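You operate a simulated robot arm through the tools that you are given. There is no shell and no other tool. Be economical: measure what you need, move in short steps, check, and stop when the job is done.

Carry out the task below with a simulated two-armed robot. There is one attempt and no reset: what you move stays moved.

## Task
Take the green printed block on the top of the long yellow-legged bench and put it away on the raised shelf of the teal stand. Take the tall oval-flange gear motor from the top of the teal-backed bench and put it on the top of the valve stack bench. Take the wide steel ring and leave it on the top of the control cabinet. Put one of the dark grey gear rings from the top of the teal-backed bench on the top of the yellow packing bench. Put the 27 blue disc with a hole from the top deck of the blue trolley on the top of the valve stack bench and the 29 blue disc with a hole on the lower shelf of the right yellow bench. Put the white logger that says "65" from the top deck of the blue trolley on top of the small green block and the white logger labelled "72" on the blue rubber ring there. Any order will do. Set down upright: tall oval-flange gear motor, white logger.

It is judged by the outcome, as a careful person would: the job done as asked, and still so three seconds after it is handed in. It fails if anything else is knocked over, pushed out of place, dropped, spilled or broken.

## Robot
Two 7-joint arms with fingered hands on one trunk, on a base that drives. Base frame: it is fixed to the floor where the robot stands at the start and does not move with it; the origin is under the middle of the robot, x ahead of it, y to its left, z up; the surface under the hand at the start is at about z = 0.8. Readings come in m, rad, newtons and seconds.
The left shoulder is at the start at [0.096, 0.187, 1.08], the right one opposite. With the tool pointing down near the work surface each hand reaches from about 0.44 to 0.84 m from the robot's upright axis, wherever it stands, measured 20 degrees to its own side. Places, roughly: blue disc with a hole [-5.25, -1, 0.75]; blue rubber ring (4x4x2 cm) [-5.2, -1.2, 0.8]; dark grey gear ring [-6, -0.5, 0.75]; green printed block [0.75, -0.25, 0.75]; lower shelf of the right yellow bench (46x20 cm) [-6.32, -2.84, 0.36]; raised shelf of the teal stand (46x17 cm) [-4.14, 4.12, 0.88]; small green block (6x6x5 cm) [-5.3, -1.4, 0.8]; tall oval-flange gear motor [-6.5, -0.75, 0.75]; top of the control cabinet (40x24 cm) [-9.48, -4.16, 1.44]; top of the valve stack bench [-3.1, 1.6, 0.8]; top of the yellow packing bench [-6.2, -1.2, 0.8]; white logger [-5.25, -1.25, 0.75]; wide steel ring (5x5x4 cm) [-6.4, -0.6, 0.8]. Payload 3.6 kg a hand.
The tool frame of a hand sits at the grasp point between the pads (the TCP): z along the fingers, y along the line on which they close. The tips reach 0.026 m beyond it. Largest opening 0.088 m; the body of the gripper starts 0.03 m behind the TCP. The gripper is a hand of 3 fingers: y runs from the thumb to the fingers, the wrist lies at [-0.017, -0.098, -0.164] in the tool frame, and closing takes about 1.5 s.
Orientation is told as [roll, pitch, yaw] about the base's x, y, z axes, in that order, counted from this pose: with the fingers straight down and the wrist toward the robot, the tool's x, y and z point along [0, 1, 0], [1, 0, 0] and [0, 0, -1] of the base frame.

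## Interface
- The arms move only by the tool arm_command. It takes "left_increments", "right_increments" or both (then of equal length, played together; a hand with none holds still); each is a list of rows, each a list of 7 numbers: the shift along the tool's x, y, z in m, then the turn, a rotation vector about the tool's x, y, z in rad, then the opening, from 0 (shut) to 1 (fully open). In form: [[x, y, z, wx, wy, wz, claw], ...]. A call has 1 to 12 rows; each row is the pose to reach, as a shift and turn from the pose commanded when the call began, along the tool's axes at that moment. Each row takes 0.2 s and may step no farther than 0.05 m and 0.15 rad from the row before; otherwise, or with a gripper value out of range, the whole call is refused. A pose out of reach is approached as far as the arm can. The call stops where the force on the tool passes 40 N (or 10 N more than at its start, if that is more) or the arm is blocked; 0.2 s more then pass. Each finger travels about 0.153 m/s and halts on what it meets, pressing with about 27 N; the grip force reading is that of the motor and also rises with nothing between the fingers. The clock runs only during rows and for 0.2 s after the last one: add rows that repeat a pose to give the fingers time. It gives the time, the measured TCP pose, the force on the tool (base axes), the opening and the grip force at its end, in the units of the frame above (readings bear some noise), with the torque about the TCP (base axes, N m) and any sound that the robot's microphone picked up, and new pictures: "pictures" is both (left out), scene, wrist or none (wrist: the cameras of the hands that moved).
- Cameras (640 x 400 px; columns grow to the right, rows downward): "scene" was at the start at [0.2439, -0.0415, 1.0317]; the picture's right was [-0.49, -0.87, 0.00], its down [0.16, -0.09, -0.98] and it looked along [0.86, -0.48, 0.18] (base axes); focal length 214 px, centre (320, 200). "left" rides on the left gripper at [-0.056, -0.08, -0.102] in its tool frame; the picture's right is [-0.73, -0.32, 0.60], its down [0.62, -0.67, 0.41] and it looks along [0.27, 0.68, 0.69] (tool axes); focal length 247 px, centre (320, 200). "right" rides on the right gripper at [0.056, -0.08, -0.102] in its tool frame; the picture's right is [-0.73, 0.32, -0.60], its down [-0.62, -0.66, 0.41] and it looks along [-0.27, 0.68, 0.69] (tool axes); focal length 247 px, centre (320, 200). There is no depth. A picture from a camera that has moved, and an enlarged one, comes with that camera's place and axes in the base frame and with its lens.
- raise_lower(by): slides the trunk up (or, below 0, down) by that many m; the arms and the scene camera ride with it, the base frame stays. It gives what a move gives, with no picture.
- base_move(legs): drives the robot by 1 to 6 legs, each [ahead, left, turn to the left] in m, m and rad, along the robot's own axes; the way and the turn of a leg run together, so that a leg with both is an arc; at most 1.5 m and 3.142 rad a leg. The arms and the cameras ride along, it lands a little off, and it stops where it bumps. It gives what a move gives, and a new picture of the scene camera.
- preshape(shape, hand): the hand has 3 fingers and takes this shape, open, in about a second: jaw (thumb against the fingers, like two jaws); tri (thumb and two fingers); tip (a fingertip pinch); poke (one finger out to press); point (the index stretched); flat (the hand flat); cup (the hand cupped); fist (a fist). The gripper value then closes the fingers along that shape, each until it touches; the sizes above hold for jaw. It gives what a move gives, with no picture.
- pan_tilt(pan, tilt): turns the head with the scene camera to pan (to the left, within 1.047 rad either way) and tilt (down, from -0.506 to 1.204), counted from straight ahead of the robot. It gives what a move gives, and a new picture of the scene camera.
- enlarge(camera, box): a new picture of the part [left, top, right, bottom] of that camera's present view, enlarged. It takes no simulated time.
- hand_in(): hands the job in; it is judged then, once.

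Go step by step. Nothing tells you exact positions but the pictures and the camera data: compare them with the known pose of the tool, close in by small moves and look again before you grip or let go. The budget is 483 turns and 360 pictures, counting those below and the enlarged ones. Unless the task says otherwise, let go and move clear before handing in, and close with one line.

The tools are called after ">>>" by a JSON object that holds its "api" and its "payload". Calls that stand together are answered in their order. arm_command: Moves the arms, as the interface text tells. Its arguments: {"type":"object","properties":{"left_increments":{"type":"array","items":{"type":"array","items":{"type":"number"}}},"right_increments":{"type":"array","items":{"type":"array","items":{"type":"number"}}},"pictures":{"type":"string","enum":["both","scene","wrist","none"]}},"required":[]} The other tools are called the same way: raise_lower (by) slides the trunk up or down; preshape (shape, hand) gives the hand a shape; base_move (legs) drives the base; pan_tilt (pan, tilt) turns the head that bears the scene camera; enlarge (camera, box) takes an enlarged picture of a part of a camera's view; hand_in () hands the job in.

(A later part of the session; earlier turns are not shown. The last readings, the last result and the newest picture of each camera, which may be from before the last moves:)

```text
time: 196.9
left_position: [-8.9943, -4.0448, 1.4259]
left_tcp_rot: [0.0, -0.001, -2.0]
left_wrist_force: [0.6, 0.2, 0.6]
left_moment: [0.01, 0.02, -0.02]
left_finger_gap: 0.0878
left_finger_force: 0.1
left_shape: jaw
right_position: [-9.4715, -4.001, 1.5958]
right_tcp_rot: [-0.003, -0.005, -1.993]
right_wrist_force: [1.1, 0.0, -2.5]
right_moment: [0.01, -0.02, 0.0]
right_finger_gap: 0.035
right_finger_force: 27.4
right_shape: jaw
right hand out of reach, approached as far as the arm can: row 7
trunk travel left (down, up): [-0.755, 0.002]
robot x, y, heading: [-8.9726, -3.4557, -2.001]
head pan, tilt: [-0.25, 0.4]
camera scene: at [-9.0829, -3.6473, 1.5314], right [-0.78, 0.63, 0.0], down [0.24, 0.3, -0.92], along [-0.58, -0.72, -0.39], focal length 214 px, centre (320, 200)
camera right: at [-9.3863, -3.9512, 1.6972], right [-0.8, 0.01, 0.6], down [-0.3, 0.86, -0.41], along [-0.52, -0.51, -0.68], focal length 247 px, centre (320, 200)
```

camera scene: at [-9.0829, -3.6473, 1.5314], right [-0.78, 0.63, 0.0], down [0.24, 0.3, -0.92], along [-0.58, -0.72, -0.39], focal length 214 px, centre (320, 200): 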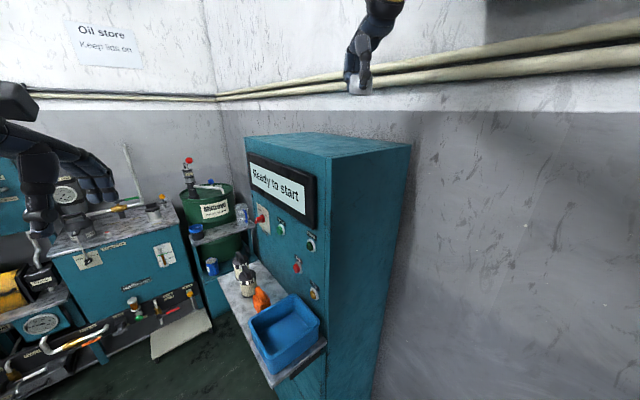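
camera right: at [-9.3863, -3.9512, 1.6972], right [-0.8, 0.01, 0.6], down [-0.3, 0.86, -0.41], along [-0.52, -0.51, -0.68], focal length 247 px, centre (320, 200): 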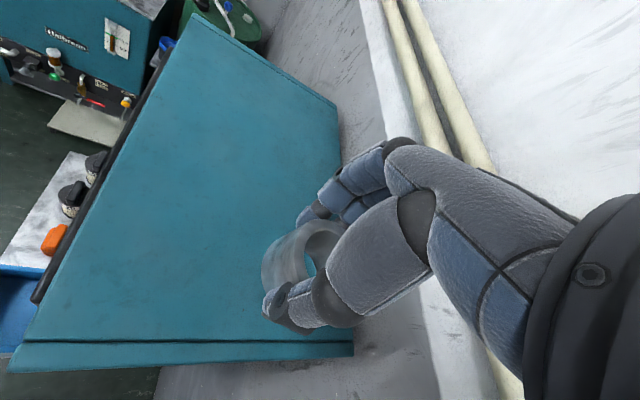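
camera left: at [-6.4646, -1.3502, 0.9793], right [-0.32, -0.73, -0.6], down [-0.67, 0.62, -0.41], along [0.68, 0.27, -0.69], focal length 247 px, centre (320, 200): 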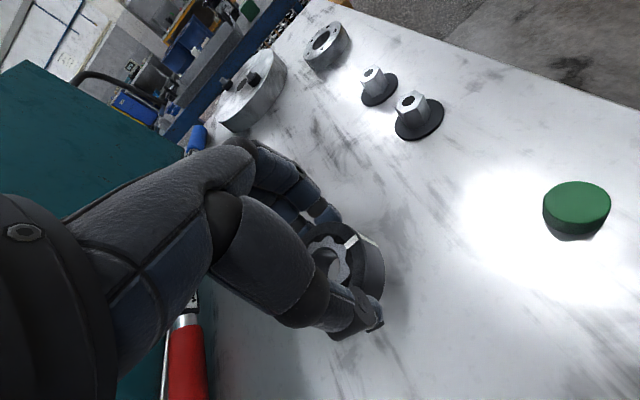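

The ring is above the cabinet top but near its north edge. I'll drive 5 cm further so it lands well inside.

>>> {"api": "base_move", "payload": {"legs": [[0.06, 0, 0]]}}

>>> {"api": "arm_command", "payload": {"right_increments": [[0, 0, 0.03, 0, 0, 0, 0], [0, 0, 0.06, 0, 0, 0, 0], [0, 0, 0.085, 0, 0, 0, 0]]}}

```text
time: 197.8
left_position: [-9.0168, -4.0957, 1.4279]
left_tcp_rot: [0.0, -0.004, -1.999]
left_wrist_force: [-0.6, 0.1, 0.2]
left_moment: [0.0, -0.02, 0.02]
left_finger_gap: 0.0877
left_finger_force: 0.2
left_shape: jaw
right_position: [-9.4957, -4.0518, 1.5961]
right_tcp_rot: [-0.001, -0.003, -1.998]
right_wrist_force: [0.0, -0.1, -2.4]
right_moment: [-0.03, 0.01, 0.01]
right_finger_gap: 0.0349
right_finger_force: 27.3
right_shape: jaw
trunk travel left (down, up): [-0.755, 0.002]
robot x, y, heading: [-8.9978, -3.5095, -1.997]
head pan, tilt: [-0.25, 0.4]
camera scene: at [-9.1066, -3.699, 1.532], right [-0.78, 0.63, 0.0], down [0.24, 0.3, -0.92], along [-0.58, -0.72, -0.39], focal length 214 px, centre (320, 200)
```

scene: 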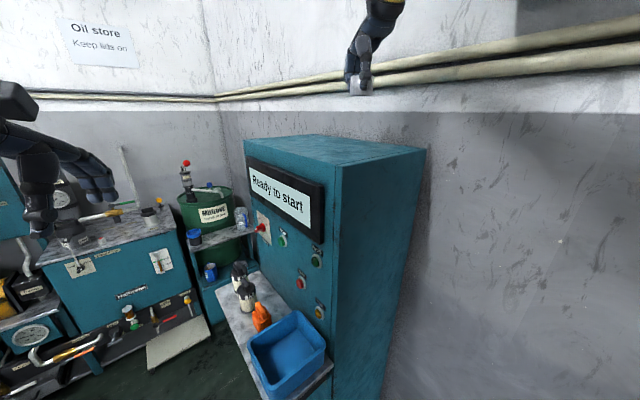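

```text
time: 198.6
left_position: [-9.021, -4.1034, 1.4239]
left_tcp_rot: [0.002, 0.002, -1.999]
left_wrist_force: [0.9, -0.7, -0.2]
left_moment: [0.0, 0.0, 0.02]
left_finger_gap: 0.088
left_finger_force: 0.0
left_shape: jaw
right_position: [-9.5049, -4.0694, 1.5054]
right_tcp_rot: [-0.002, 0.005, -1.996]
right_wrist_force: [0.5, 0.3, -1.6]
right_moment: [-0.01, 0.01, 0.01]
right_finger_gap: 0.0346
right_finger_force: 26.6
right_shape: jaw
right hand out of reach, approached as far as the arm can: row 1, 2, 3
trunk travel left (down, up): [-0.755, 0.002]
robot x, y, heading: [-8.9966, -3.5104, -1.997]
head pan, tilt: [-0.25, 0.4]
camera scene: at [-9.1107, -3.706, 1.5307], right [-0.78, 0.63, 0.0], down [0.24, 0.31, -0.92], along [-0.58, -0.72, -0.39], focal length 214 px, centre (320, 200)
camera right: at [-9.4218, -4.0213, 1.6092], right [-0.8, 0.01, 0.6], down [-0.29, 0.87, -0.41], along [-0.52, -0.5, -0.69], focal length 247 px, centre (320, 200)
```

scene: 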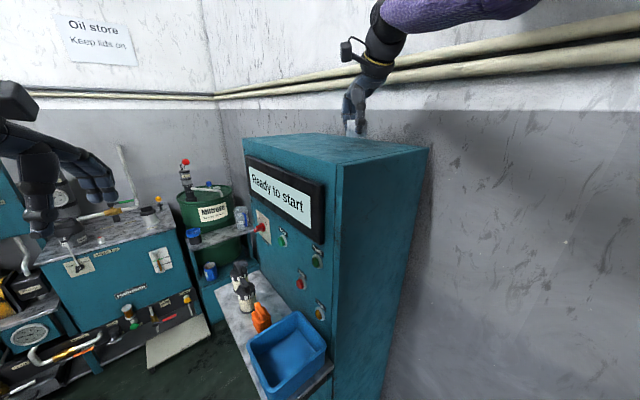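
right: 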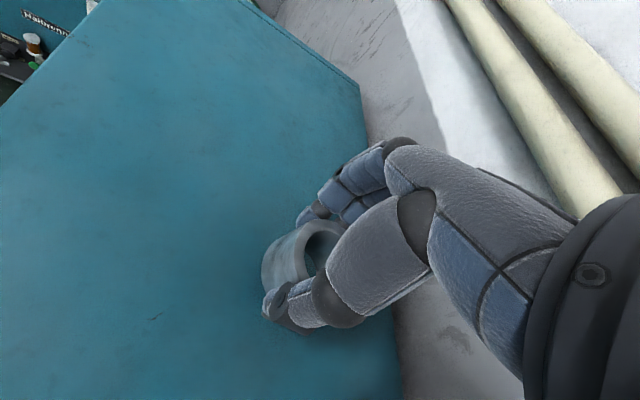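

>>> {"api": "arm_command", "payload": {"right_increments": [[0, -0.01, 0.01, 0, 0, 0, 0], [0, -0.02, 0.018, 0, 0, 0, 0], [0, -0.02, 0.024, 0, 0, 0, 0]], "pictures": "none"}}

>>> {"api": "enlarge", "payload": {"camera": "scene", "box": [280, 60, 440, 160]}}

```text
time: 199.4
left_position: [-9.02, -4.0991, 1.4266]
left_tcp_rot: [0.001, -0.002, -1.998]
left_wrist_force: [0.2, 0.6, -0.1]
left_moment: [0.0, 0.04, -0.02]
left_finger_gap: 0.0877
left_finger_force: 0.0
left_shape: jaw
right_position: [-9.5045, -4.0684, 1.4882]
right_tcp_rot: [-0.002, 0.002, -1.996]
right_wrist_force: [-1.2, 0.0, -2.6]
right_moment: [-0.05, -0.01, -0.01]
right_finger_gap: 0.0348
right_finger_force: 27.4
right_shape: jaw
right hand out of reach, approached as far as the arm can: row 1, 2, 3
trunk travel left (down, up): [-0.755, 0.002]
robot x, y, heading: [-8.9984, -3.5102, -1.999]
head pan, tilt: [-0.25, 0.4]
```

```text
4.00 times, centred on (360, 110) of scene
camera zoom: at [-9.1089, -3.7023, 1.5314], right [-0.78, 0.63, 0.0], down [0.24, 0.3, -0.92], along [-0.58, -0.72, -0.39], focal length 858 px, centre (160, 560)
```

zoom: 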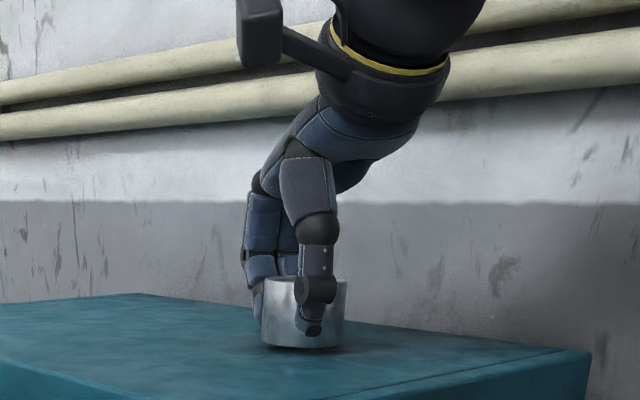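

>>> {"api": "arm_command", "payload": {"right_increments": [[0, -0.01, 0.003, 0, 0, 0, 0], [0, -0.01, 0.006, 0, 0, 0, 0], [0, -0.01, 0.009, 0, 0, 0, 0]], "pictures": "none"}}

>>> {"api": "enlarge", "payload": {"camera": "scene", "box": [310, 100, 406, 160]}}

```text
time: 200.2
left_position: [-9.0205, -4.0989, 1.4261]
left_tcp_rot: [0.002, 0.001, -1.997]
left_wrist_force: [1.1, -0.1, -0.3]
left_moment: [-0.01, -0.02, -0.01]
left_finger_gap: 0.0878
left_finger_force: 0.0
left_shape: jaw
right_position: [-9.5036, -4.069, 1.4823]
right_tcp_rot: [-0.002, -0.008, -1.998]
right_wrist_force: [-3.1, -2.4, 14.0]
right_moment: [0.18, -0.05, 0.04]
right_finger_gap: 0.0349
right_finger_force: 27.0
right_shape: jaw
right hand out of reach, approached as far as the arm can: row 1, 2, 3
trunk travel left (down, up): [-0.755, 0.002]
robot x, y, heading: [-8.9964, -3.5122, -1.998]
head pan, tilt: [-0.25, 0.4]
```

```text
6.67 times, centred on (358, 130) of scene
camera zoom: at [-9.1085, -3.702, 1.5316], right [-0.78, 0.63, 0.0], down [0.24, 0.3, -0.92], along [-0.58, -0.72, -0.39], focal length 1430 px, centre (67, 667)
```

zoom: 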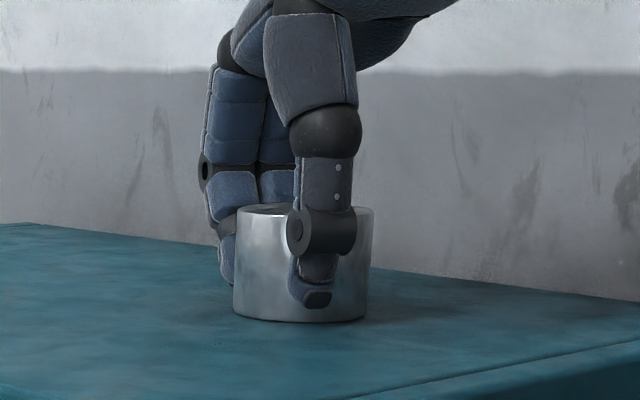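

The ring touches the cabinet top and stands flat. I'll release it and rise.

>>> {"api": "arm_command", "payload": {"right_increments": [[0, 0, -0.003, 0, 0, 0, 0], [0, 0, -0.003, 0, 0, 0, 0.4], [0, 0, -0.003, 0, 0, 0, 0.7], [0, 0, -0.003, 0, 0, 0, 0.85], [0, 0, -0.003, 0, 0, 0, 0.85], [0, 0, -0.003, 0, 0, 0, 0.85]], "pictures": "wrist"}}

>>> {"api": "enlarge", "payload": {"camera": "scene", "box": [310, 100, 406, 160]}}

```text
time: 201.6
left_position: [-9.0202, -4.1002, 1.4246]
left_tcp_rot: [0.001, -0.003, -1.998]
left_wrist_force: [-0.3, -0.3, 0.3]
left_moment: [-0.04, -0.01, 0.03]
left_finger_gap: 0.088
left_finger_force: 0.1
left_shape: jaw
right_position: [-9.5045, -4.0699, 1.4801]
right_tcp_rot: [-0.002, 0.002, -1.997]
right_wrist_force: [-0.3, 0.1, 0.3]
right_moment: [0.03, 0.02, -0.03]
right_finger_gap: 0.0748
right_finger_force: 0.0
right_shape: jaw
trunk travel left (down, up): [-0.755, 0.002]
robot x, y, heading: [-8.9924, -3.5136, -1.999]
head pan, tilt: [-0.25, 0.4]
camera right: at [-9.4205, -4.0211, 1.5832], right [-0.8, 0.01, 0.6], down [-0.29, 0.86, -0.41], along [-0.52, -0.5, -0.69], focal length 247 px, centre (320, 200)
```

right: 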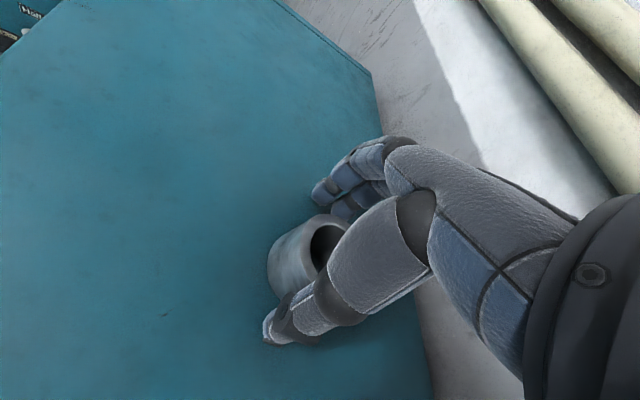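

```text
6.67 times, centred on (358, 130) of scene
camera zoom: at [-9.1095, -3.7036, 1.5311], right [-0.78, 0.63, 0.0], down [0.24, 0.3, -0.92], along [-0.58, -0.72, -0.39], focal length 1430 px, centre (67, 667)
```

zoom: 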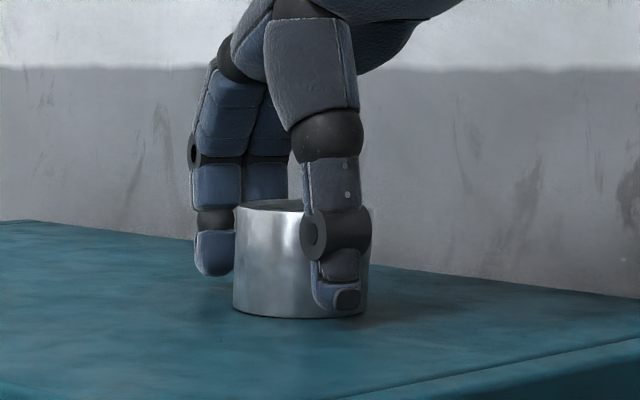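

>>> {"api": "arm_command", "payload": {"right_increments": [[0, 0, -0.015, 0, 0, 0, 1], [0, 0, -0.04, 0, 0, 0, 1], [0, -0.005, -0.07, 0, 0, 0, 1], [0, -0.02, -0.1, 0, 0, 0, 1], [0, -0.05, -0.12, 0, 0, 0, 1], [0, -0.09, -0.12, 0, 0, 0, 1], [0, -0.13, -0.12, 0, 0, 0, 1], [0, -0.17, -0.12, 0, 0, 0, 1], [0, -0.21, -0.12, 0, 0, 0, 1], [0, -0.25, -0.12, 0, 0, 0, 1]], "pictures": "scene"}}

>>> {"api": "enlarge", "payload": {"camera": "scene", "box": [240, 80, 480, 230]}}

```text
time: 203.8
left_position: [-9.0209, -4.0986, 1.4264]
left_tcp_rot: [0.001, -0.002, -1.998]
left_wrist_force: [0.0, -0.3, 0.5]
left_moment: [0.0, 0.0, -0.02]
left_finger_gap: 0.0879
left_finger_force: 0.1
left_shape: jaw
right_position: [-9.3991, -3.8386, 1.6013]
right_tcp_rot: [-0.002, -0.001, -1.997]
right_wrist_force: [0.0, -0.4, 1.0]
right_moment: [0.0, -0.02, 0.02]
right_finger_gap: 0.088
right_finger_force: 0.0
right_shape: jaw
trunk travel left (down, up): [-0.755, 0.002]
robot x, y, heading: [-8.9973, -3.5091, -1.999]
head pan, tilt: [-0.25, 0.4]
camera scene: at [-9.1083, -3.7019, 1.5315], right [-0.78, 0.63, 0.0], down [0.24, 0.3, -0.92], along [-0.58, -0.72, -0.39], focal length 214 px, centre (320, 200)
```

scene: 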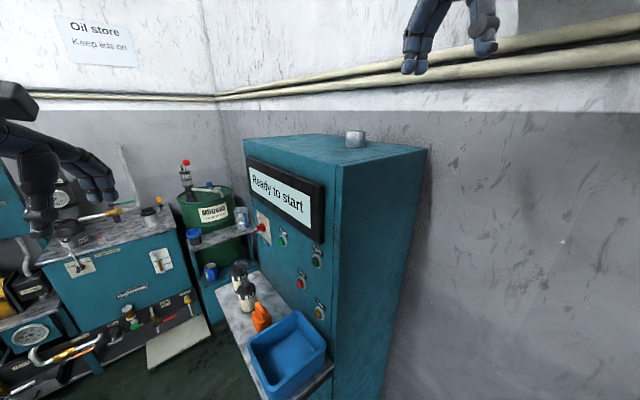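

```text
2.67 times, centred on (360, 155) of scene
camera zoom: at [-9.1083, -3.7019, 1.5315], right [-0.78, 0.63, 0.0], down [0.24, 0.3, -0.92], along [-0.58, -0.72, -0.39], focal length 572 px, centre (213, 320)
```

zoom: 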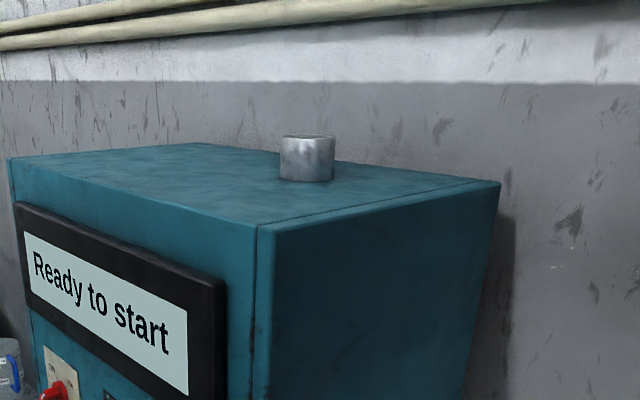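

The steel ring stands squarely on the cabinet. I'll back out, lower the trunk, and turn east toward the aisle between the packing bench and the yellow machine bench.

>>> {"api": "base_move", "payload": {"legs": [[-1.45, 0, 0], [0, 0, 2.0]]}}

>>> {"api": "raise_lower", "payload": {"by": -0.3}}

>>> {"api": "pan_tilt", "payload": {"pan": 0, "tilt": 0.3}}

```text
time: 215.7
left_position: [-7.8574, -1.9963, 1.4254]
left_tcp_rot: [0.002, 0.0, -0.01]
left_wrist_force: [0.6, 0.0, 0.7]
left_moment: [-0.02, -0.01, 0.02]
left_finger_gap: 0.0876
left_finger_force: 0.0
left_shape: jaw
right_position: [-7.9387, -2.4486, 1.6034]
right_tcp_rot: [-0.001, -0.001, -0.007]
right_wrist_force: [0.5, -0.2, 0.0]
right_moment: [0.01, -0.02, 0.02]
right_finger_gap: 0.0877
right_finger_force: 0.1
right_shape: jaw
trunk travel left (down, up): [-0.755, 0.002]
robot x, y, heading: [-8.4091, -2.2197, -0.012]
head pan, tilt: [-0.25, 0.4]
camera scene: at [-8.1846, -2.2386, 1.5313], right [-0.26, -0.97, 0.0], down [-0.38, 0.1, -0.92], along [0.89, -0.24, -0.39], focal length 214 px, centre (320, 200)
```

scene: 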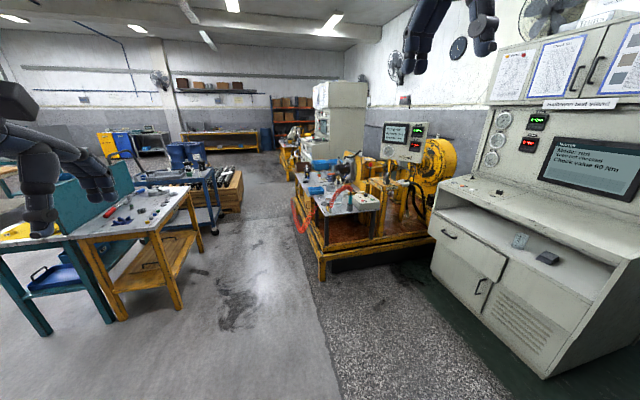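

```text
time: 218.7
left_position: [-7.8577, -1.995, 1.1256]
left_tcp_rot: [-0.001, -0.003, -0.011]
left_wrist_force: [-0.2, -0.7, 0.8]
left_moment: [0.01, 0.01, -0.02]
left_finger_gap: 0.0878
left_finger_force: 0.0
left_shape: jaw
right_position: [-7.9391, -2.4491, 1.303]
right_tcp_rot: [-0.003, 0.0, -0.008]
right_wrist_force: [-1.2, -0.6, 0.6]
right_moment: [0.0, 0.0, -0.03]
right_finger_gap: 0.0878
right_finger_force: 0.0
right_shape: jaw
trunk travel left (down, up): [-0.455, 0.302]
robot x, y, heading: [-8.4045, -2.2117, -0.005]
head pan, tilt: [-0.25, 0.4]
```

```text
time: 219.5
left_position: [-7.8574, -1.9953, 1.1259]
left_tcp_rot: [0.002, -0.001, -0.008]
left_wrist_force: [0.1, 1.0, -0.6]
left_moment: [-0.01, -0.03, -0.01]
left_finger_gap: 0.0878
left_finger_force: 0.1
left_shape: jaw
right_position: [-7.9394, -2.4483, 1.3024]
right_tcp_rot: [-0.002, 0.0, -0.009]
right_wrist_force: [0.2, 0.7, -0.4]
right_moment: [-0.01, 0.02, 0.02]
right_finger_gap: 0.0875
right_finger_force: 0.1
right_shape: jaw
trunk travel left (down, up): [-0.455, 0.302]
robot x, y, heading: [-8.4037, -2.2158, -0.01]
head pan, tilt: [0.0, 0.3]
camera scene: at [-8.1724, -2.2158, 1.2355], right [-0.01, -1.0, 0.0], down [-0.3, 0.0, -0.96], along [0.96, -0.01, -0.3], focal length 214 px, centre (320, 200)
```

scene: 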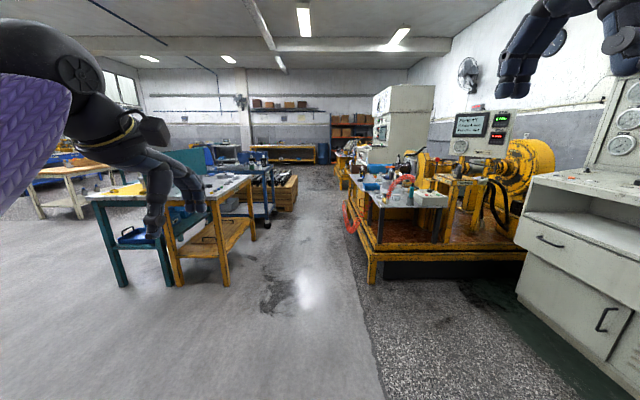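

>>> {"api": "enlarge", "payload": {"camera": "scene", "box": [320, 120, 560, 290]}}

```text
2.35 times, centred on (440, 205) of scene
camera zoom: at [-8.1724, -2.2158, 1.2355], right [-0.01, -1.0, 0.0], down [-0.3, 0.0, -0.96], along [0.96, -0.01, -0.3], focal length 505 px, centre (38, 188)
```

zoom: 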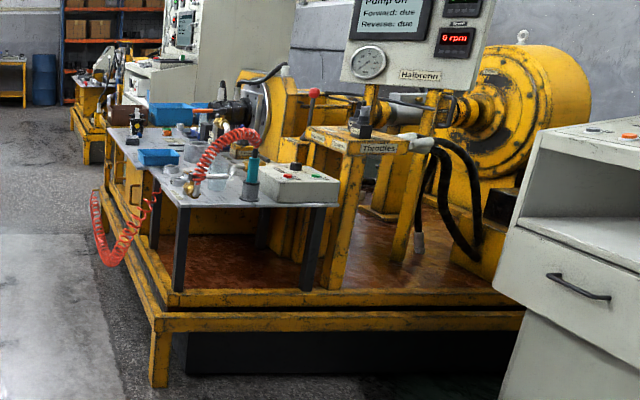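

The lower shelf is the brown deck under the small table at the yellow bench's west end, reachable from the west. First I'll go through the aisle to the trolley's south end.

>>> {"api": "base_move", "payload": {"legs": [[1.1, 0.23, 0.01], [1.1, 0, 0]]}}

>>> {"api": "pan_tilt", "payload": {"pan": 0.5, "tilt": 0.45}}

```text
time: 230.5
left_position: [-5.6611, -1.7166, 1.1252]
left_tcp_rot: [0.001, -0.003, 0.027]
left_wrist_force: [0.3, -0.4, -0.8]
left_moment: [-0.01, 0.01, -0.01]
left_finger_gap: 0.088
left_finger_force: 0.0
left_shape: jaw
right_position: [-5.7265, -2.1731, 1.3016]
right_tcp_rot: [-0.001, 0.002, 0.029]
right_wrist_force: [0.1, 0.2, 0.3]
right_moment: [0.0, 0.01, -0.01]
right_finger_gap: 0.0877
right_finger_force: 0.1
right_shape: jaw
trunk travel left (down, up): [-0.455, 0.302]
robot x, y, heading: [-6.201, -1.9581, 0.033]
head pan, tilt: [0.0, 0.3]
camera scene: at [-5.9673, -1.9488, 1.2354], right [0.03, -1.0, 0.0], down [-0.3, -0.01, -0.96], along [0.95, 0.03, -0.3], focal length 214 px, centre (320, 200)
```

scene: 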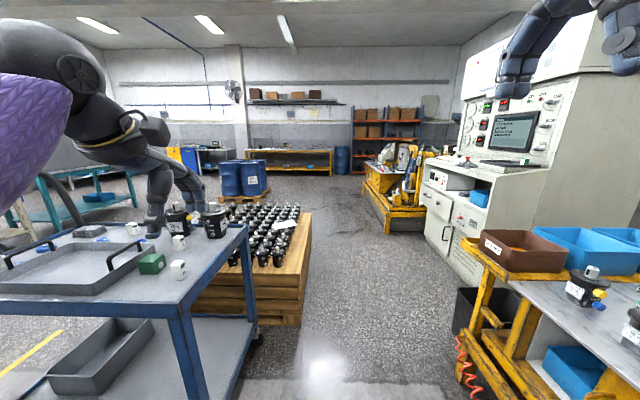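

```text
time: 231.4
left_position: [-5.6605, -1.7167, 1.1267]
left_tcp_rot: [0.002, 0.0, 0.027]
left_wrist_force: [0.1, 0.9, 1.0]
left_moment: [0.02, 0.03, 0.03]
left_finger_gap: 0.0877
left_finger_force: 0.0
left_shape: jaw
right_position: [-5.7262, -2.1725, 1.3017]
right_tcp_rot: [-0.001, 0.002, 0.03]
right_wrist_force: [0.3, 1.0, 0.5]
right_moment: [0.01, 0.01, 0.01]
right_finger_gap: 0.0877
right_finger_force: 0.1
right_shape: jaw
trunk travel left (down, up): [-0.455, 0.302]
robot x, y, heading: [-6.2016, -1.9548, 0.028]
head pan, tilt: [0.499, 0.45]
camera scene: at [-5.9815, -1.9052, 1.2216], right [0.5, -0.86, 0.0], down [-0.38, -0.22, -0.9], along [0.78, 0.45, -0.44], focal length 214 px, centre (320, 200)
```

scene: 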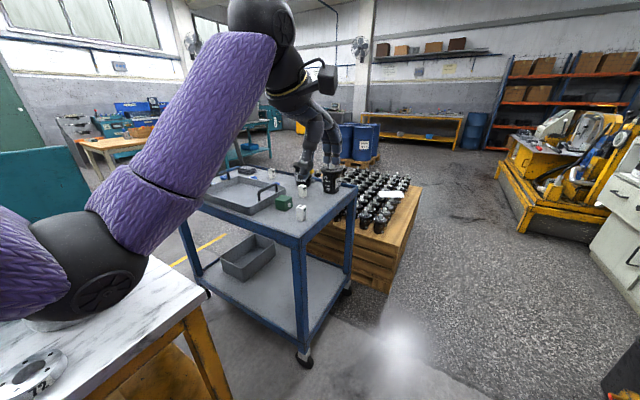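

The trolley spans x -5.52 to -5.0, with its south edge at about y = -1.55, and the loggers and green block are at this end. I'll move in front of it and face north.

>>> {"api": "base_move", "payload": {"legs": [[0.93, -0.06, 0], [0, 0, 1.54]]}}

>>> {"api": "pan_tilt", "payload": {"pan": 0, "tilt": 0.7}}

>>> {"api": "enlarge", "payload": {"camera": "scene", "box": [160, 100, 480, 300]}}

```text
time: 240.1
left_position: [-5.4884, -1.443, 1.1257]
left_tcp_rot: [-0.001, -0.002, 1.578]
left_wrist_force: [-0.3, -0.7, 0.7]
left_moment: [-0.01, 0.02, -0.02]
left_finger_gap: 0.0879
left_finger_force: 0.0
left_shape: jaw
right_position: [-5.0345, -1.5191, 1.302]
right_tcp_rot: [-0.002, 0.001, 1.579]
right_wrist_force: [0.0, 0.4, 0.5]
right_moment: [-0.01, 0.02, -0.04]
right_finger_gap: 0.0876
right_finger_force: 0.0
right_shape: jaw
trunk travel left (down, up): [-0.455, 0.302]
robot x, y, heading: [-5.2633, -1.9898, 1.575]
head pan, tilt: [0.499, 0.45]
camera scene: at [-5.3089, -1.7679, 1.2216], right [0.87, 0.48, 0.0], down [0.21, -0.38, -0.9], along [-0.44, 0.79, -0.44], focal length 214 px, centre (320, 200)
```

scene: 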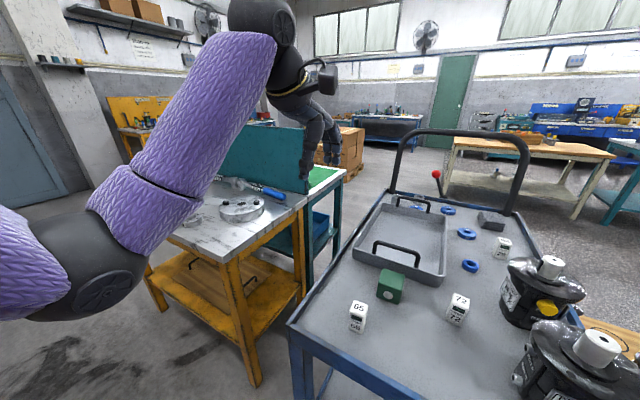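

```text
time: 241.0
left_position: [-5.4881, -1.4432, 1.125]
left_tcp_rot: [0.0, -0.002, 1.579]
left_wrist_force: [-0.4, 0.1, 0.1]
left_moment: [0.01, -0.02, -0.01]
left_finger_gap: 0.0877
left_finger_force: 0.0
left_shape: jaw
right_position: [-5.0334, -1.5184, 1.3023]
right_tcp_rot: [-0.002, -0.001, 1.576]
right_wrist_force: [0.6, 0.5, 0.1]
right_moment: [0.0, 0.04, 0.0]
right_finger_gap: 0.0877
right_finger_force: 0.0
right_shape: jaw
trunk travel left (down, up): [-0.455, 0.302]
robot x, y, heading: [-5.2619, -1.9839, 1.581]
head pan, tilt: [0.0, 0.7]
camera scene: at [-5.265, -1.7634, 1.1994], right [1.0, 0.01, 0.0], down [0.01, -0.64, -0.77], along [-0.01, 0.77, -0.64], focal length 214 px, centre (320, 200)
```

scene: 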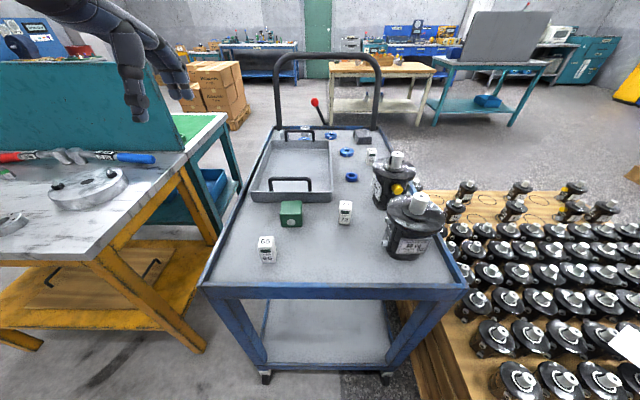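

```text
2.00 times, centred on (320, 200) of scene
camera zoom: at [-5.265, -1.7634, 1.1994], right [1.0, 0.01, 0.0], down [0.01, -0.64, -0.77], along [-0.01, 0.77, -0.64], focal length 429 px, centre (320, 200)
```

zoom: 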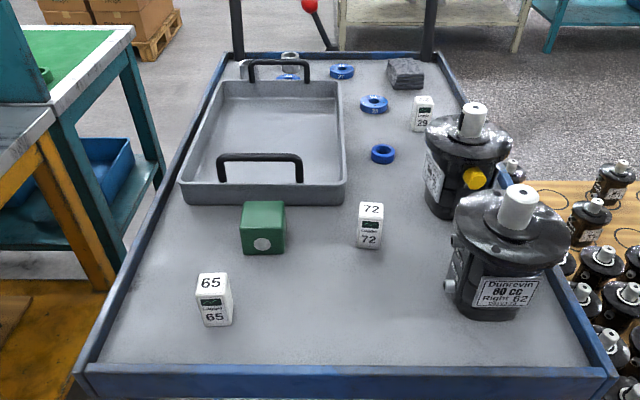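

From here I can read everything: logger 65 is near-left, 72 is right of centre, with the green block and the blue rubber ring beyond. I'll lower the trunk a bit and bring the left hand above logger 65.

>>> {"api": "raise_lower", "payload": {"by": -0.13}}

>>> {"api": "enlarge", "payload": {"camera": "scene", "box": [220, 120, 420, 245]}}

>>> {"api": "enlarge", "payload": {"camera": "left", "box": [0, 0, 640, 400]}}

```text
time: 242.6
left_position: [-5.4895, -1.4435, 0.9975]
left_tcp_rot: [0.0, -0.002, 1.577]
left_wrist_force: [-0.4, 0.5, 0.4]
left_moment: [-0.01, -0.01, -0.01]
left_finger_gap: 0.0879
left_finger_force: 0.0
left_shape: jaw
right_position: [-5.0341, -1.5192, 1.1733]
right_tcp_rot: [-0.002, -0.001, 1.579]
right_wrist_force: [0.2, -0.2, 1.2]
right_moment: [0.02, 0.03, -0.01]
right_finger_gap: 0.0876
right_finger_force: 0.1
right_shape: jaw
trunk travel left (down, up): [-0.325, 0.432]
robot x, y, heading: [-5.2623, -1.9857, 1.58]
head pan, tilt: [0.0, 0.7]
```

```text
3.20 times, centred on (320, 182) of scene
camera zoom: at [-5.265, -1.7488, 1.0612], right [1.0, 0.01, 0.0], down [0.0, -0.64, -0.77], along [-0.01, 0.77, -0.64], focal length 686 px, centre (320, 256)
```

zoom: 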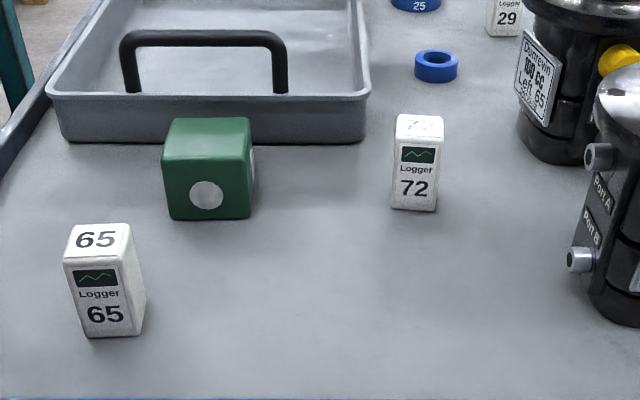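

```text
1.00 times, centred on (320, 200) of left (not enlarged: the box is as wide or as high as the picture)
camera zoom: at [-5.4318, -1.523, 1.0974], right [0.74, -0.31, -0.6], down [-0.62, -0.67, -0.41], along [-0.27, 0.68, -0.69], focal length 247 px, centre (320, 200)
```

zoom: 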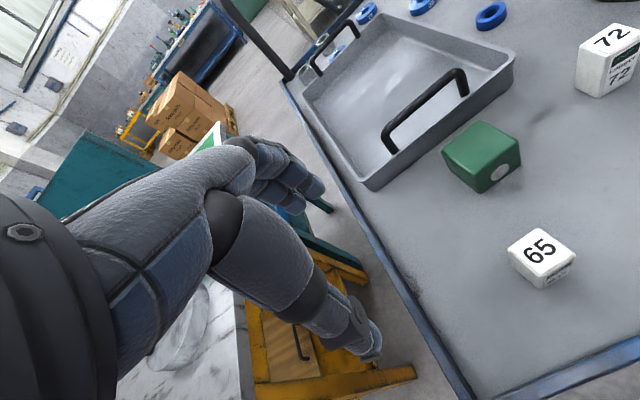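

Logger 65 is about 2.7 × 2.7 × 5.3 cm at (-5.377, -1.482), and the green block is at about (-5.341, -1.373). I'll bring the left hand over the logger.

>>> {"api": "arm_command", "payload": {"left_increments": [[-0.04, -0.013, 0, 0, 0, 0, 0.7], [-0.08, -0.026, 0, 0, 0, 0, 0.7], [-0.1125, -0.0385, 0.0, 0, 0, 0, 0.7], [-0.1125, -0.0385, 0.04, 0, 0, 0, 0.7]]}}

>>> {"api": "enlarge", "payload": {"camera": "left", "box": [240, 200, 480, 350]}}

```text
time: 243.6
left_position: [-5.3807, -1.4826, 0.957]
left_tcp_rot: [0.002, -0.002, 1.577]
left_wrist_force: [-0.5, -0.1, 0.5]
left_moment: [0.03, 0.02, 0.01]
left_finger_gap: 0.0619
left_finger_force: 0.2
left_shape: jaw
right_position: [-5.0349, -1.5166, 1.1735]
right_tcp_rot: [-0.002, 0.0, 1.579]
right_wrist_force: [-0.2, -0.8, -0.1]
right_moment: [-0.01, 0.01, -0.01]
right_finger_gap: 0.088
right_finger_force: 0.0
right_shape: jaw
trunk travel left (down, up): [-0.325, 0.432]
robot x, y, heading: [-5.2637, -1.9855, 1.576]
head pan, tilt: [0.0, 0.7]
camera scene: at [-5.2654, -1.7484, 1.061], right [1.0, 0.01, 0.0], down [0.0, -0.64, -0.76], along [-0.01, 0.76, -0.64], focal length 214 px, centre (320, 200)
camera left: at [-5.3217, -1.5611, 1.0583], right [0.74, -0.31, -0.6], down [-0.62, -0.67, -0.41], along [-0.27, 0.68, -0.69], focal length 247 px, centre (320, 200)
```

scene: 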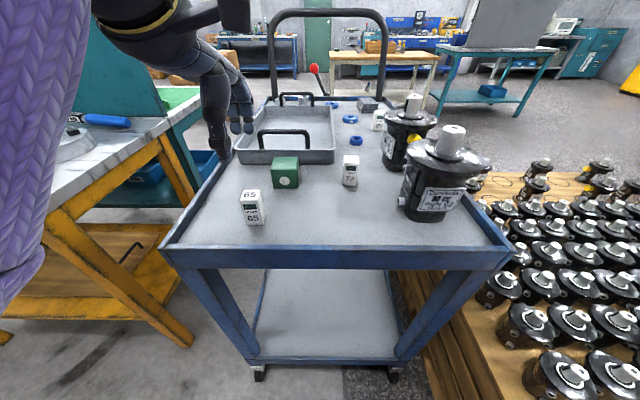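
left: 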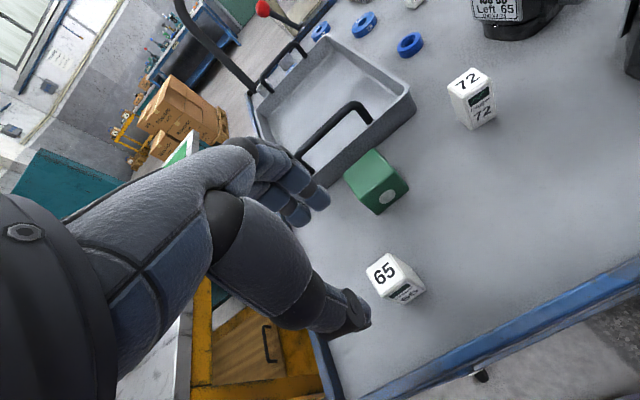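

```text
2.67 times, centred on (360, 275) of left
camera zoom: at [-5.3217, -1.5611, 1.0583], right [0.74, -0.31, -0.6], down [-0.62, -0.67, -0.41], along [-0.27, 0.68, -0.69], focal length 659 px, centre (213, 0)
```

zoom: 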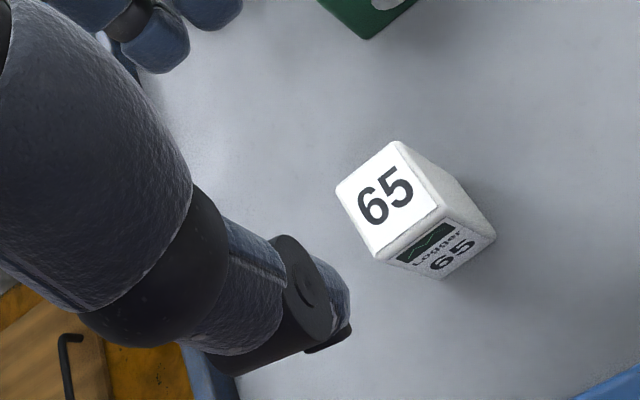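

>>> {"api": "arm_command", "payload": {"left_increments": [[-0.0035, 0.006, 0.04, 0, 0, 0, 0.7], [-0.0035, 0.006, 0.08, 0, 0, 0, 0.7], [-0.0035, 0.006, 0.1, 0, 0, 0, 0.7], [-0.0035, 0.006, 0.115, 0, 0, 0, 0.7]], "pictures": "wrist"}}

>>> {"api": "enlarge", "payload": {"camera": "scene", "box": [190, 130, 350, 230]}}

```text
time: 244.6
left_position: [-5.3735, -1.4762, 0.8402]
left_tcp_rot: [0.003, -0.002, 1.576]
left_wrist_force: [-1.0, 0.2, -0.2]
left_moment: [-0.01, -0.04, 0.0]
left_finger_gap: 0.0621
left_finger_force: 0.1
left_shape: jaw
right_position: [-5.0338, -1.5186, 1.1716]
right_tcp_rot: [-0.001, 0.001, 1.58]
right_wrist_force: [1.3, -0.3, 0.3]
right_moment: [0.01, 0.0, -0.01]
right_finger_gap: 0.0878
right_finger_force: 0.0
right_shape: jaw
trunk travel left (down, up): [-0.325, 0.432]
robot x, y, heading: [-5.2652, -1.9859, 1.578]
head pan, tilt: [0.0, 0.7]
camera left: at [-5.3161, -1.5553, 0.9422], right [0.74, -0.31, -0.6], down [-0.62, -0.67, -0.41], along [-0.27, 0.68, -0.69], focal length 247 px, centre (320, 200)
```

left: 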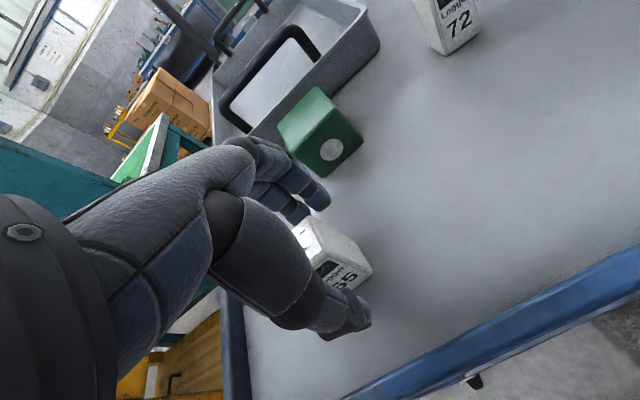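

```text
4.00 times, centred on (270, 180) of scene
camera zoom: at [-5.2649, -1.7485, 1.061], right [1.0, 0.01, 0.0], down [0.0, -0.64, -0.76], along [-0.01, 0.76, -0.64], focal length 858 px, centre (520, 280)
```

zoom: 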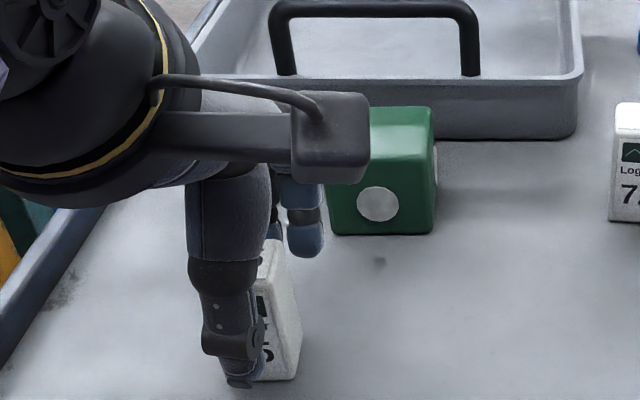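

>>> {"api": "arm_command", "payload": {"left_increments": [[0, 0, 0, 0, 0, 0, 0.4], [0, 0, 0, 0, 0, 0, 0.2], [0, 0, 0, 0, 0, 0, 0], [0, 0, 0, 0, 0, 0, 0], [0, 0, 0, 0, 0, 0, 0], [0, 0, 0, 0, 0, 0, 0], [0, 0, -0.02, 0, 0, 0, 0], [0, 0, -0.06, 0, 0, 0, 0], [0, 0, -0.1, 0, 0, 0, 0]]}}

>>> {"api": "enlarge", "payload": {"camera": "left", "box": [160, 100, 480, 300]}}

```text
time: 246.6
left_position: [-5.375, -1.4751, 0.9416]
left_tcp_rot: [0.002, 0.0, 1.577]
left_wrist_force: [0.2, 0.0, -0.8]
left_moment: [0.02, 0.01, 0.01]
left_finger_gap: 0.0222
left_finger_force: 26.6
left_shape: jaw
right_position: [-5.0334, -1.5181, 1.1723]
right_tcp_rot: [-0.003, 0.0, 1.58]
right_wrist_force: [-0.2, 0.4, 0.0]
right_moment: [-0.02, -0.02, 0.02]
right_finger_gap: 0.0876
right_finger_force: 0.1
right_shape: jaw
trunk travel left (down, up): [-0.325, 0.432]
robot x, y, heading: [-5.2615, -1.9881, 1.577]
head pan, tilt: [0.0, 0.7]
camera scene: at [-5.2648, -1.7484, 1.061], right [1.0, 0.01, 0.0], down [0.0, -0.64, -0.76], along [-0.01, 0.76, -0.64], focal length 214 px, centre (320, 200)
camera left: at [-5.3168, -1.5538, 1.0429], right [0.74, -0.31, -0.6], down [-0.62, -0.67, -0.41], along [-0.27, 0.67, -0.69], focal length 247 px, centre (320, 200)
```

scene: 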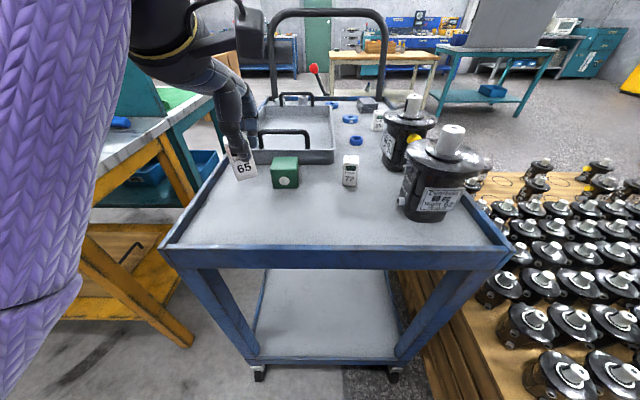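
left: 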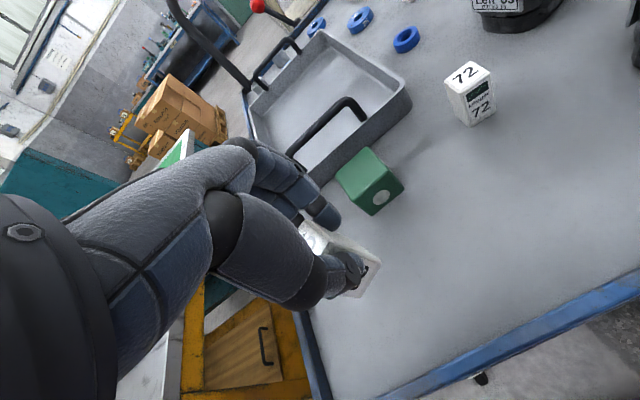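

```text
2.00 times, centred on (320, 200) of left
camera zoom: at [-5.3168, -1.5538, 1.0429], right [0.74, -0.31, -0.6], down [-0.62, -0.67, -0.41], along [-0.27, 0.67, -0.69], focal length 494 px, centre (320, 200)
```

zoom: 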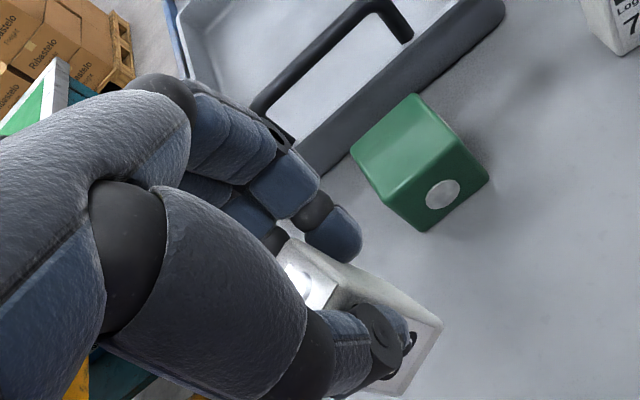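

>>> {"api": "enlarge", "payload": {"camera": "scene", "box": [200, 120, 320, 195]}}

```text
5.33 times, centred on (260, 158) of scene
camera zoom: at [-5.2648, -1.7484, 1.061], right [1.0, 0.01, 0.0], down [0.0, -0.64, -0.76], along [-0.01, 0.76, -0.64], focal length 1144 px, centre (640, 427)
```

zoom: 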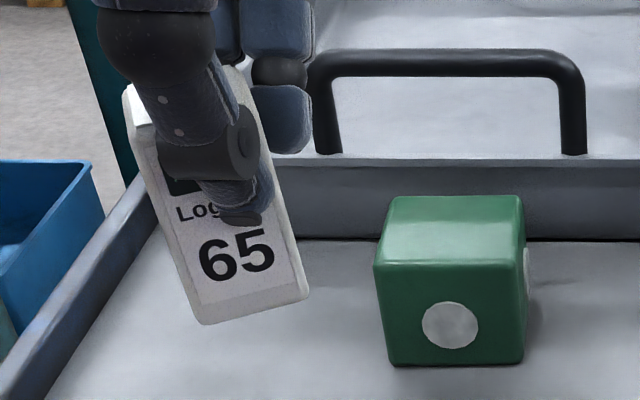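

The logger is held vertical but has twisted a little about its axis, which is fine for standing it up. I'll move it over the green block and check from both cameras.

>>> {"api": "arm_command", "payload": {"left_increments": [[-0.012, 0.034, 0, 0, 0, 0, 0], [-0.025, 0.068, 0, 0, 0, 0, 0], [-0.037, 0.101, 0, 0, 0, 0, 0], [-0.037, 0.101, 0.01, 0, 0, 0, 0]], "pictures": "none"}}

>>> {"api": "enlarge", "payload": {"camera": "scene", "box": [220, 110, 340, 185]}}

>>> {"api": "enlarge", "payload": {"camera": "left", "box": [240, 160, 480, 310]}}

```text
time: 247.6
left_position: [-5.337, -1.3748, 0.9287]
left_tcp_rot: [0.0, -0.002, 1.578]
left_wrist_force: [-0.6, 0.3, -1.9]
left_moment: [-0.02, -0.03, -0.01]
left_finger_gap: 0.0223
left_finger_force: 27.1
left_shape: jaw
right_position: [-5.035, -1.5187, 1.1727]
right_tcp_rot: [-0.003, 0.0, 1.579]
right_wrist_force: [-0.5, -0.2, 0.4]
right_moment: [-0.01, -0.01, 0.02]
right_finger_gap: 0.0879
right_finger_force: 0.0
right_shape: jaw
trunk travel left (down, up): [-0.325, 0.432]
robot x, y, heading: [-5.2615, -1.9866, 1.577]
head pan, tilt: [0.0, 0.7]
```

```text
5.33 times, centred on (280, 148) of scene
camera zoom: at [-5.2651, -1.7486, 1.061], right [1.0, 0.01, 0.0], down [0.0, -0.64, -0.76], along [-0.01, 0.76, -0.64], focal length 1144 px, centre (533, 480)
```

zoom: 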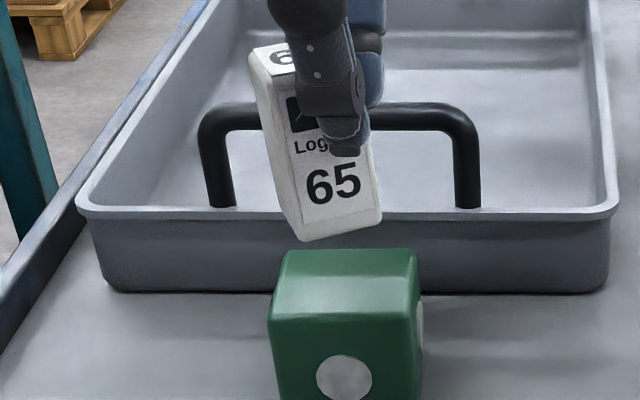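

```text
2.67 times, centred on (360, 235) of left
camera zoom: at [-5.2793, -1.4535, 1.0301], right [0.74, -0.31, -0.6], down [-0.62, -0.67, -0.41], along [-0.27, 0.67, -0.69], focal length 659 px, centre (213, 107)
```

zoom: 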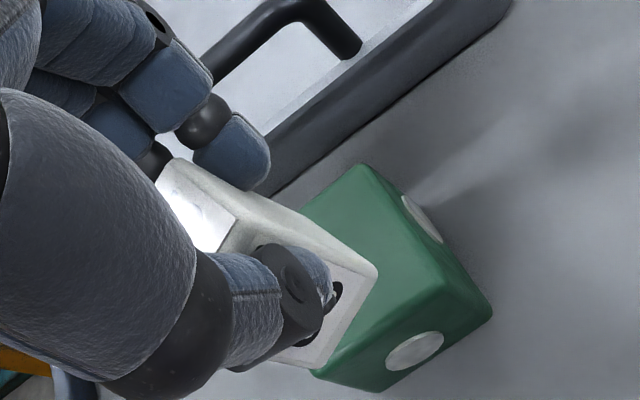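

The logger hangs vertical, with its centre about 1 cm nearer me than the block's centre. I'll shift it forward 1 cm and lower it.

>>> {"api": "arm_command", "payload": {"left_increments": [[0.003, 0.011, 0, 0, 0, 0, 0], [0.003, 0.011, 0.015, 0, 0, 0, 0], [0.003, 0.011, 0.028, 0, 0, 0, 0]], "pictures": "none"}}

>>> {"api": "enlarge", "payload": {"camera": "scene", "box": [220, 110, 340, 185]}}

>>> {"api": "enlarge", "payload": {"camera": "left", "box": [240, 160, 480, 310]}}

```text
time: 248.4
left_position: [-5.3398, -1.3648, 0.902]
left_tcp_rot: [-0.001, -0.001, 1.578]
left_wrist_force: [-0.2, -0.2, 0.3]
left_moment: [0.03, 0.02, -0.01]
left_finger_gap: 0.0222
left_finger_force: 27.0
left_shape: jaw
right_position: [-5.035, -1.5182, 1.1726]
right_tcp_rot: [-0.001, 0.0, 1.58]
right_wrist_force: [0.2, -1.3, -0.2]
right_moment: [-0.01, 0.01, 0.0]
right_finger_gap: 0.088
right_finger_force: 0.1
right_shape: jaw
trunk travel left (down, up): [-0.325, 0.432]
robot x, y, heading: [-5.2599, -1.9834, 1.574]
head pan, tilt: [0.0, 0.7]
```

```text
5.33 times, centred on (280, 148) of scene
camera zoom: at [-5.265, -1.7483, 1.061], right [1.0, 0.01, 0.0], down [0.0, -0.64, -0.76], along [-0.01, 0.76, -0.64], focal length 1144 px, centre (533, 480)
```

zoom: 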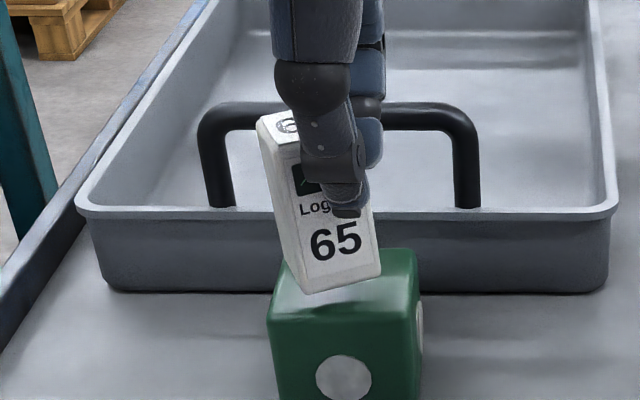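

```text
2.67 times, centred on (360, 235) of left
camera zoom: at [-5.2827, -1.4431, 1.0028], right [0.74, -0.31, -0.6], down [-0.62, -0.67, -0.41], along [-0.27, 0.67, -0.69], focal length 659 px, centre (213, 107)
```

zoom: 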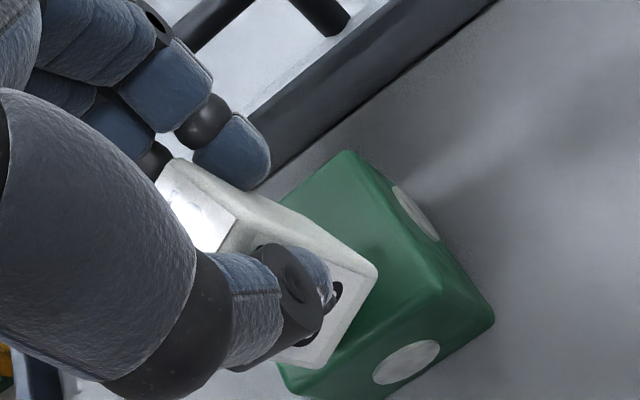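

I need about 1 cm more forward so the logger sits centrally on the block. I'll shift it, then lower until contact.

>>> {"api": "arm_command", "payload": {"left_increments": [[0, 0.006, 0, 0, 0, 0, 0], [0, 0.012, 0, 0, 0, 0, 0], [0, 0.012, 0.005, 0, 0, 0, 0], [0, 0.012, 0.009, 0, 0, 0, 0]], "pictures": "none"}}

>>> {"api": "enlarge", "payload": {"camera": "scene", "box": [220, 110, 340, 185]}}

>>> {"api": "enlarge", "payload": {"camera": "left", "box": [240, 160, 480, 310]}}

```text
time: 249.4
left_position: [-5.3389, -1.351, 0.8925]
left_tcp_rot: [-0.001, -0.004, 1.577]
left_wrist_force: [0.0, -0.8, -0.3]
left_moment: [0.02, -0.02, 0.02]
left_finger_gap: 0.022
left_finger_force: 26.7
left_shape: jaw
right_position: [-5.034, -1.5177, 1.1722]
right_tcp_rot: [-0.003, 0.001, 1.579]
right_wrist_force: [-0.3, -0.7, -0.2]
right_moment: [0.0, 0.03, -0.02]
right_finger_gap: 0.0878
right_finger_force: 0.0
right_shape: jaw
trunk travel left (down, up): [-0.325, 0.432]
robot x, y, heading: [-5.2621, -1.987, 1.578]
head pan, tilt: [0.0, 0.7]
```

```text
5.33 times, centred on (280, 148) of scene
camera zoom: at [-5.2649, -1.7484, 1.061], right [1.0, 0.01, 0.0], down [0.0, -0.64, -0.76], along [-0.01, 0.76, -0.64], focal length 1144 px, centre (533, 480)
```

zoom: 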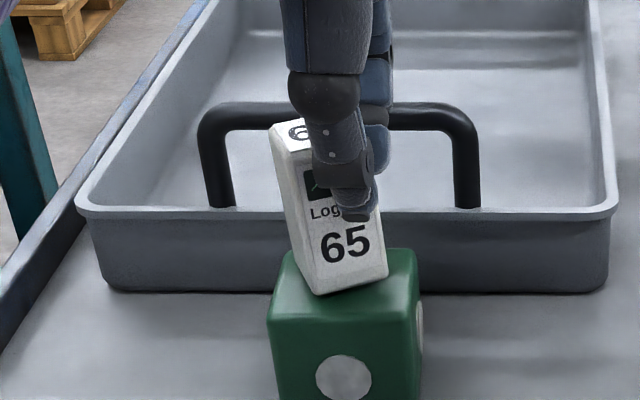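

```text
2.67 times, centred on (360, 235) of left
camera zoom: at [-5.2821, -1.4296, 0.9943], right [0.74, -0.31, -0.6], down [-0.62, -0.67, -0.41], along [-0.27, 0.67, -0.69], focal length 659 px, centre (213, 107)
```

zoom: 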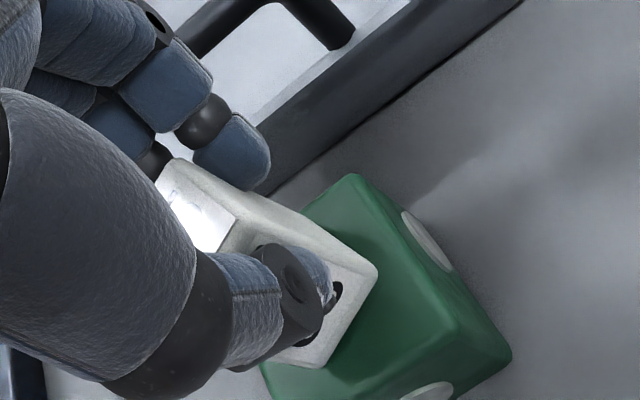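

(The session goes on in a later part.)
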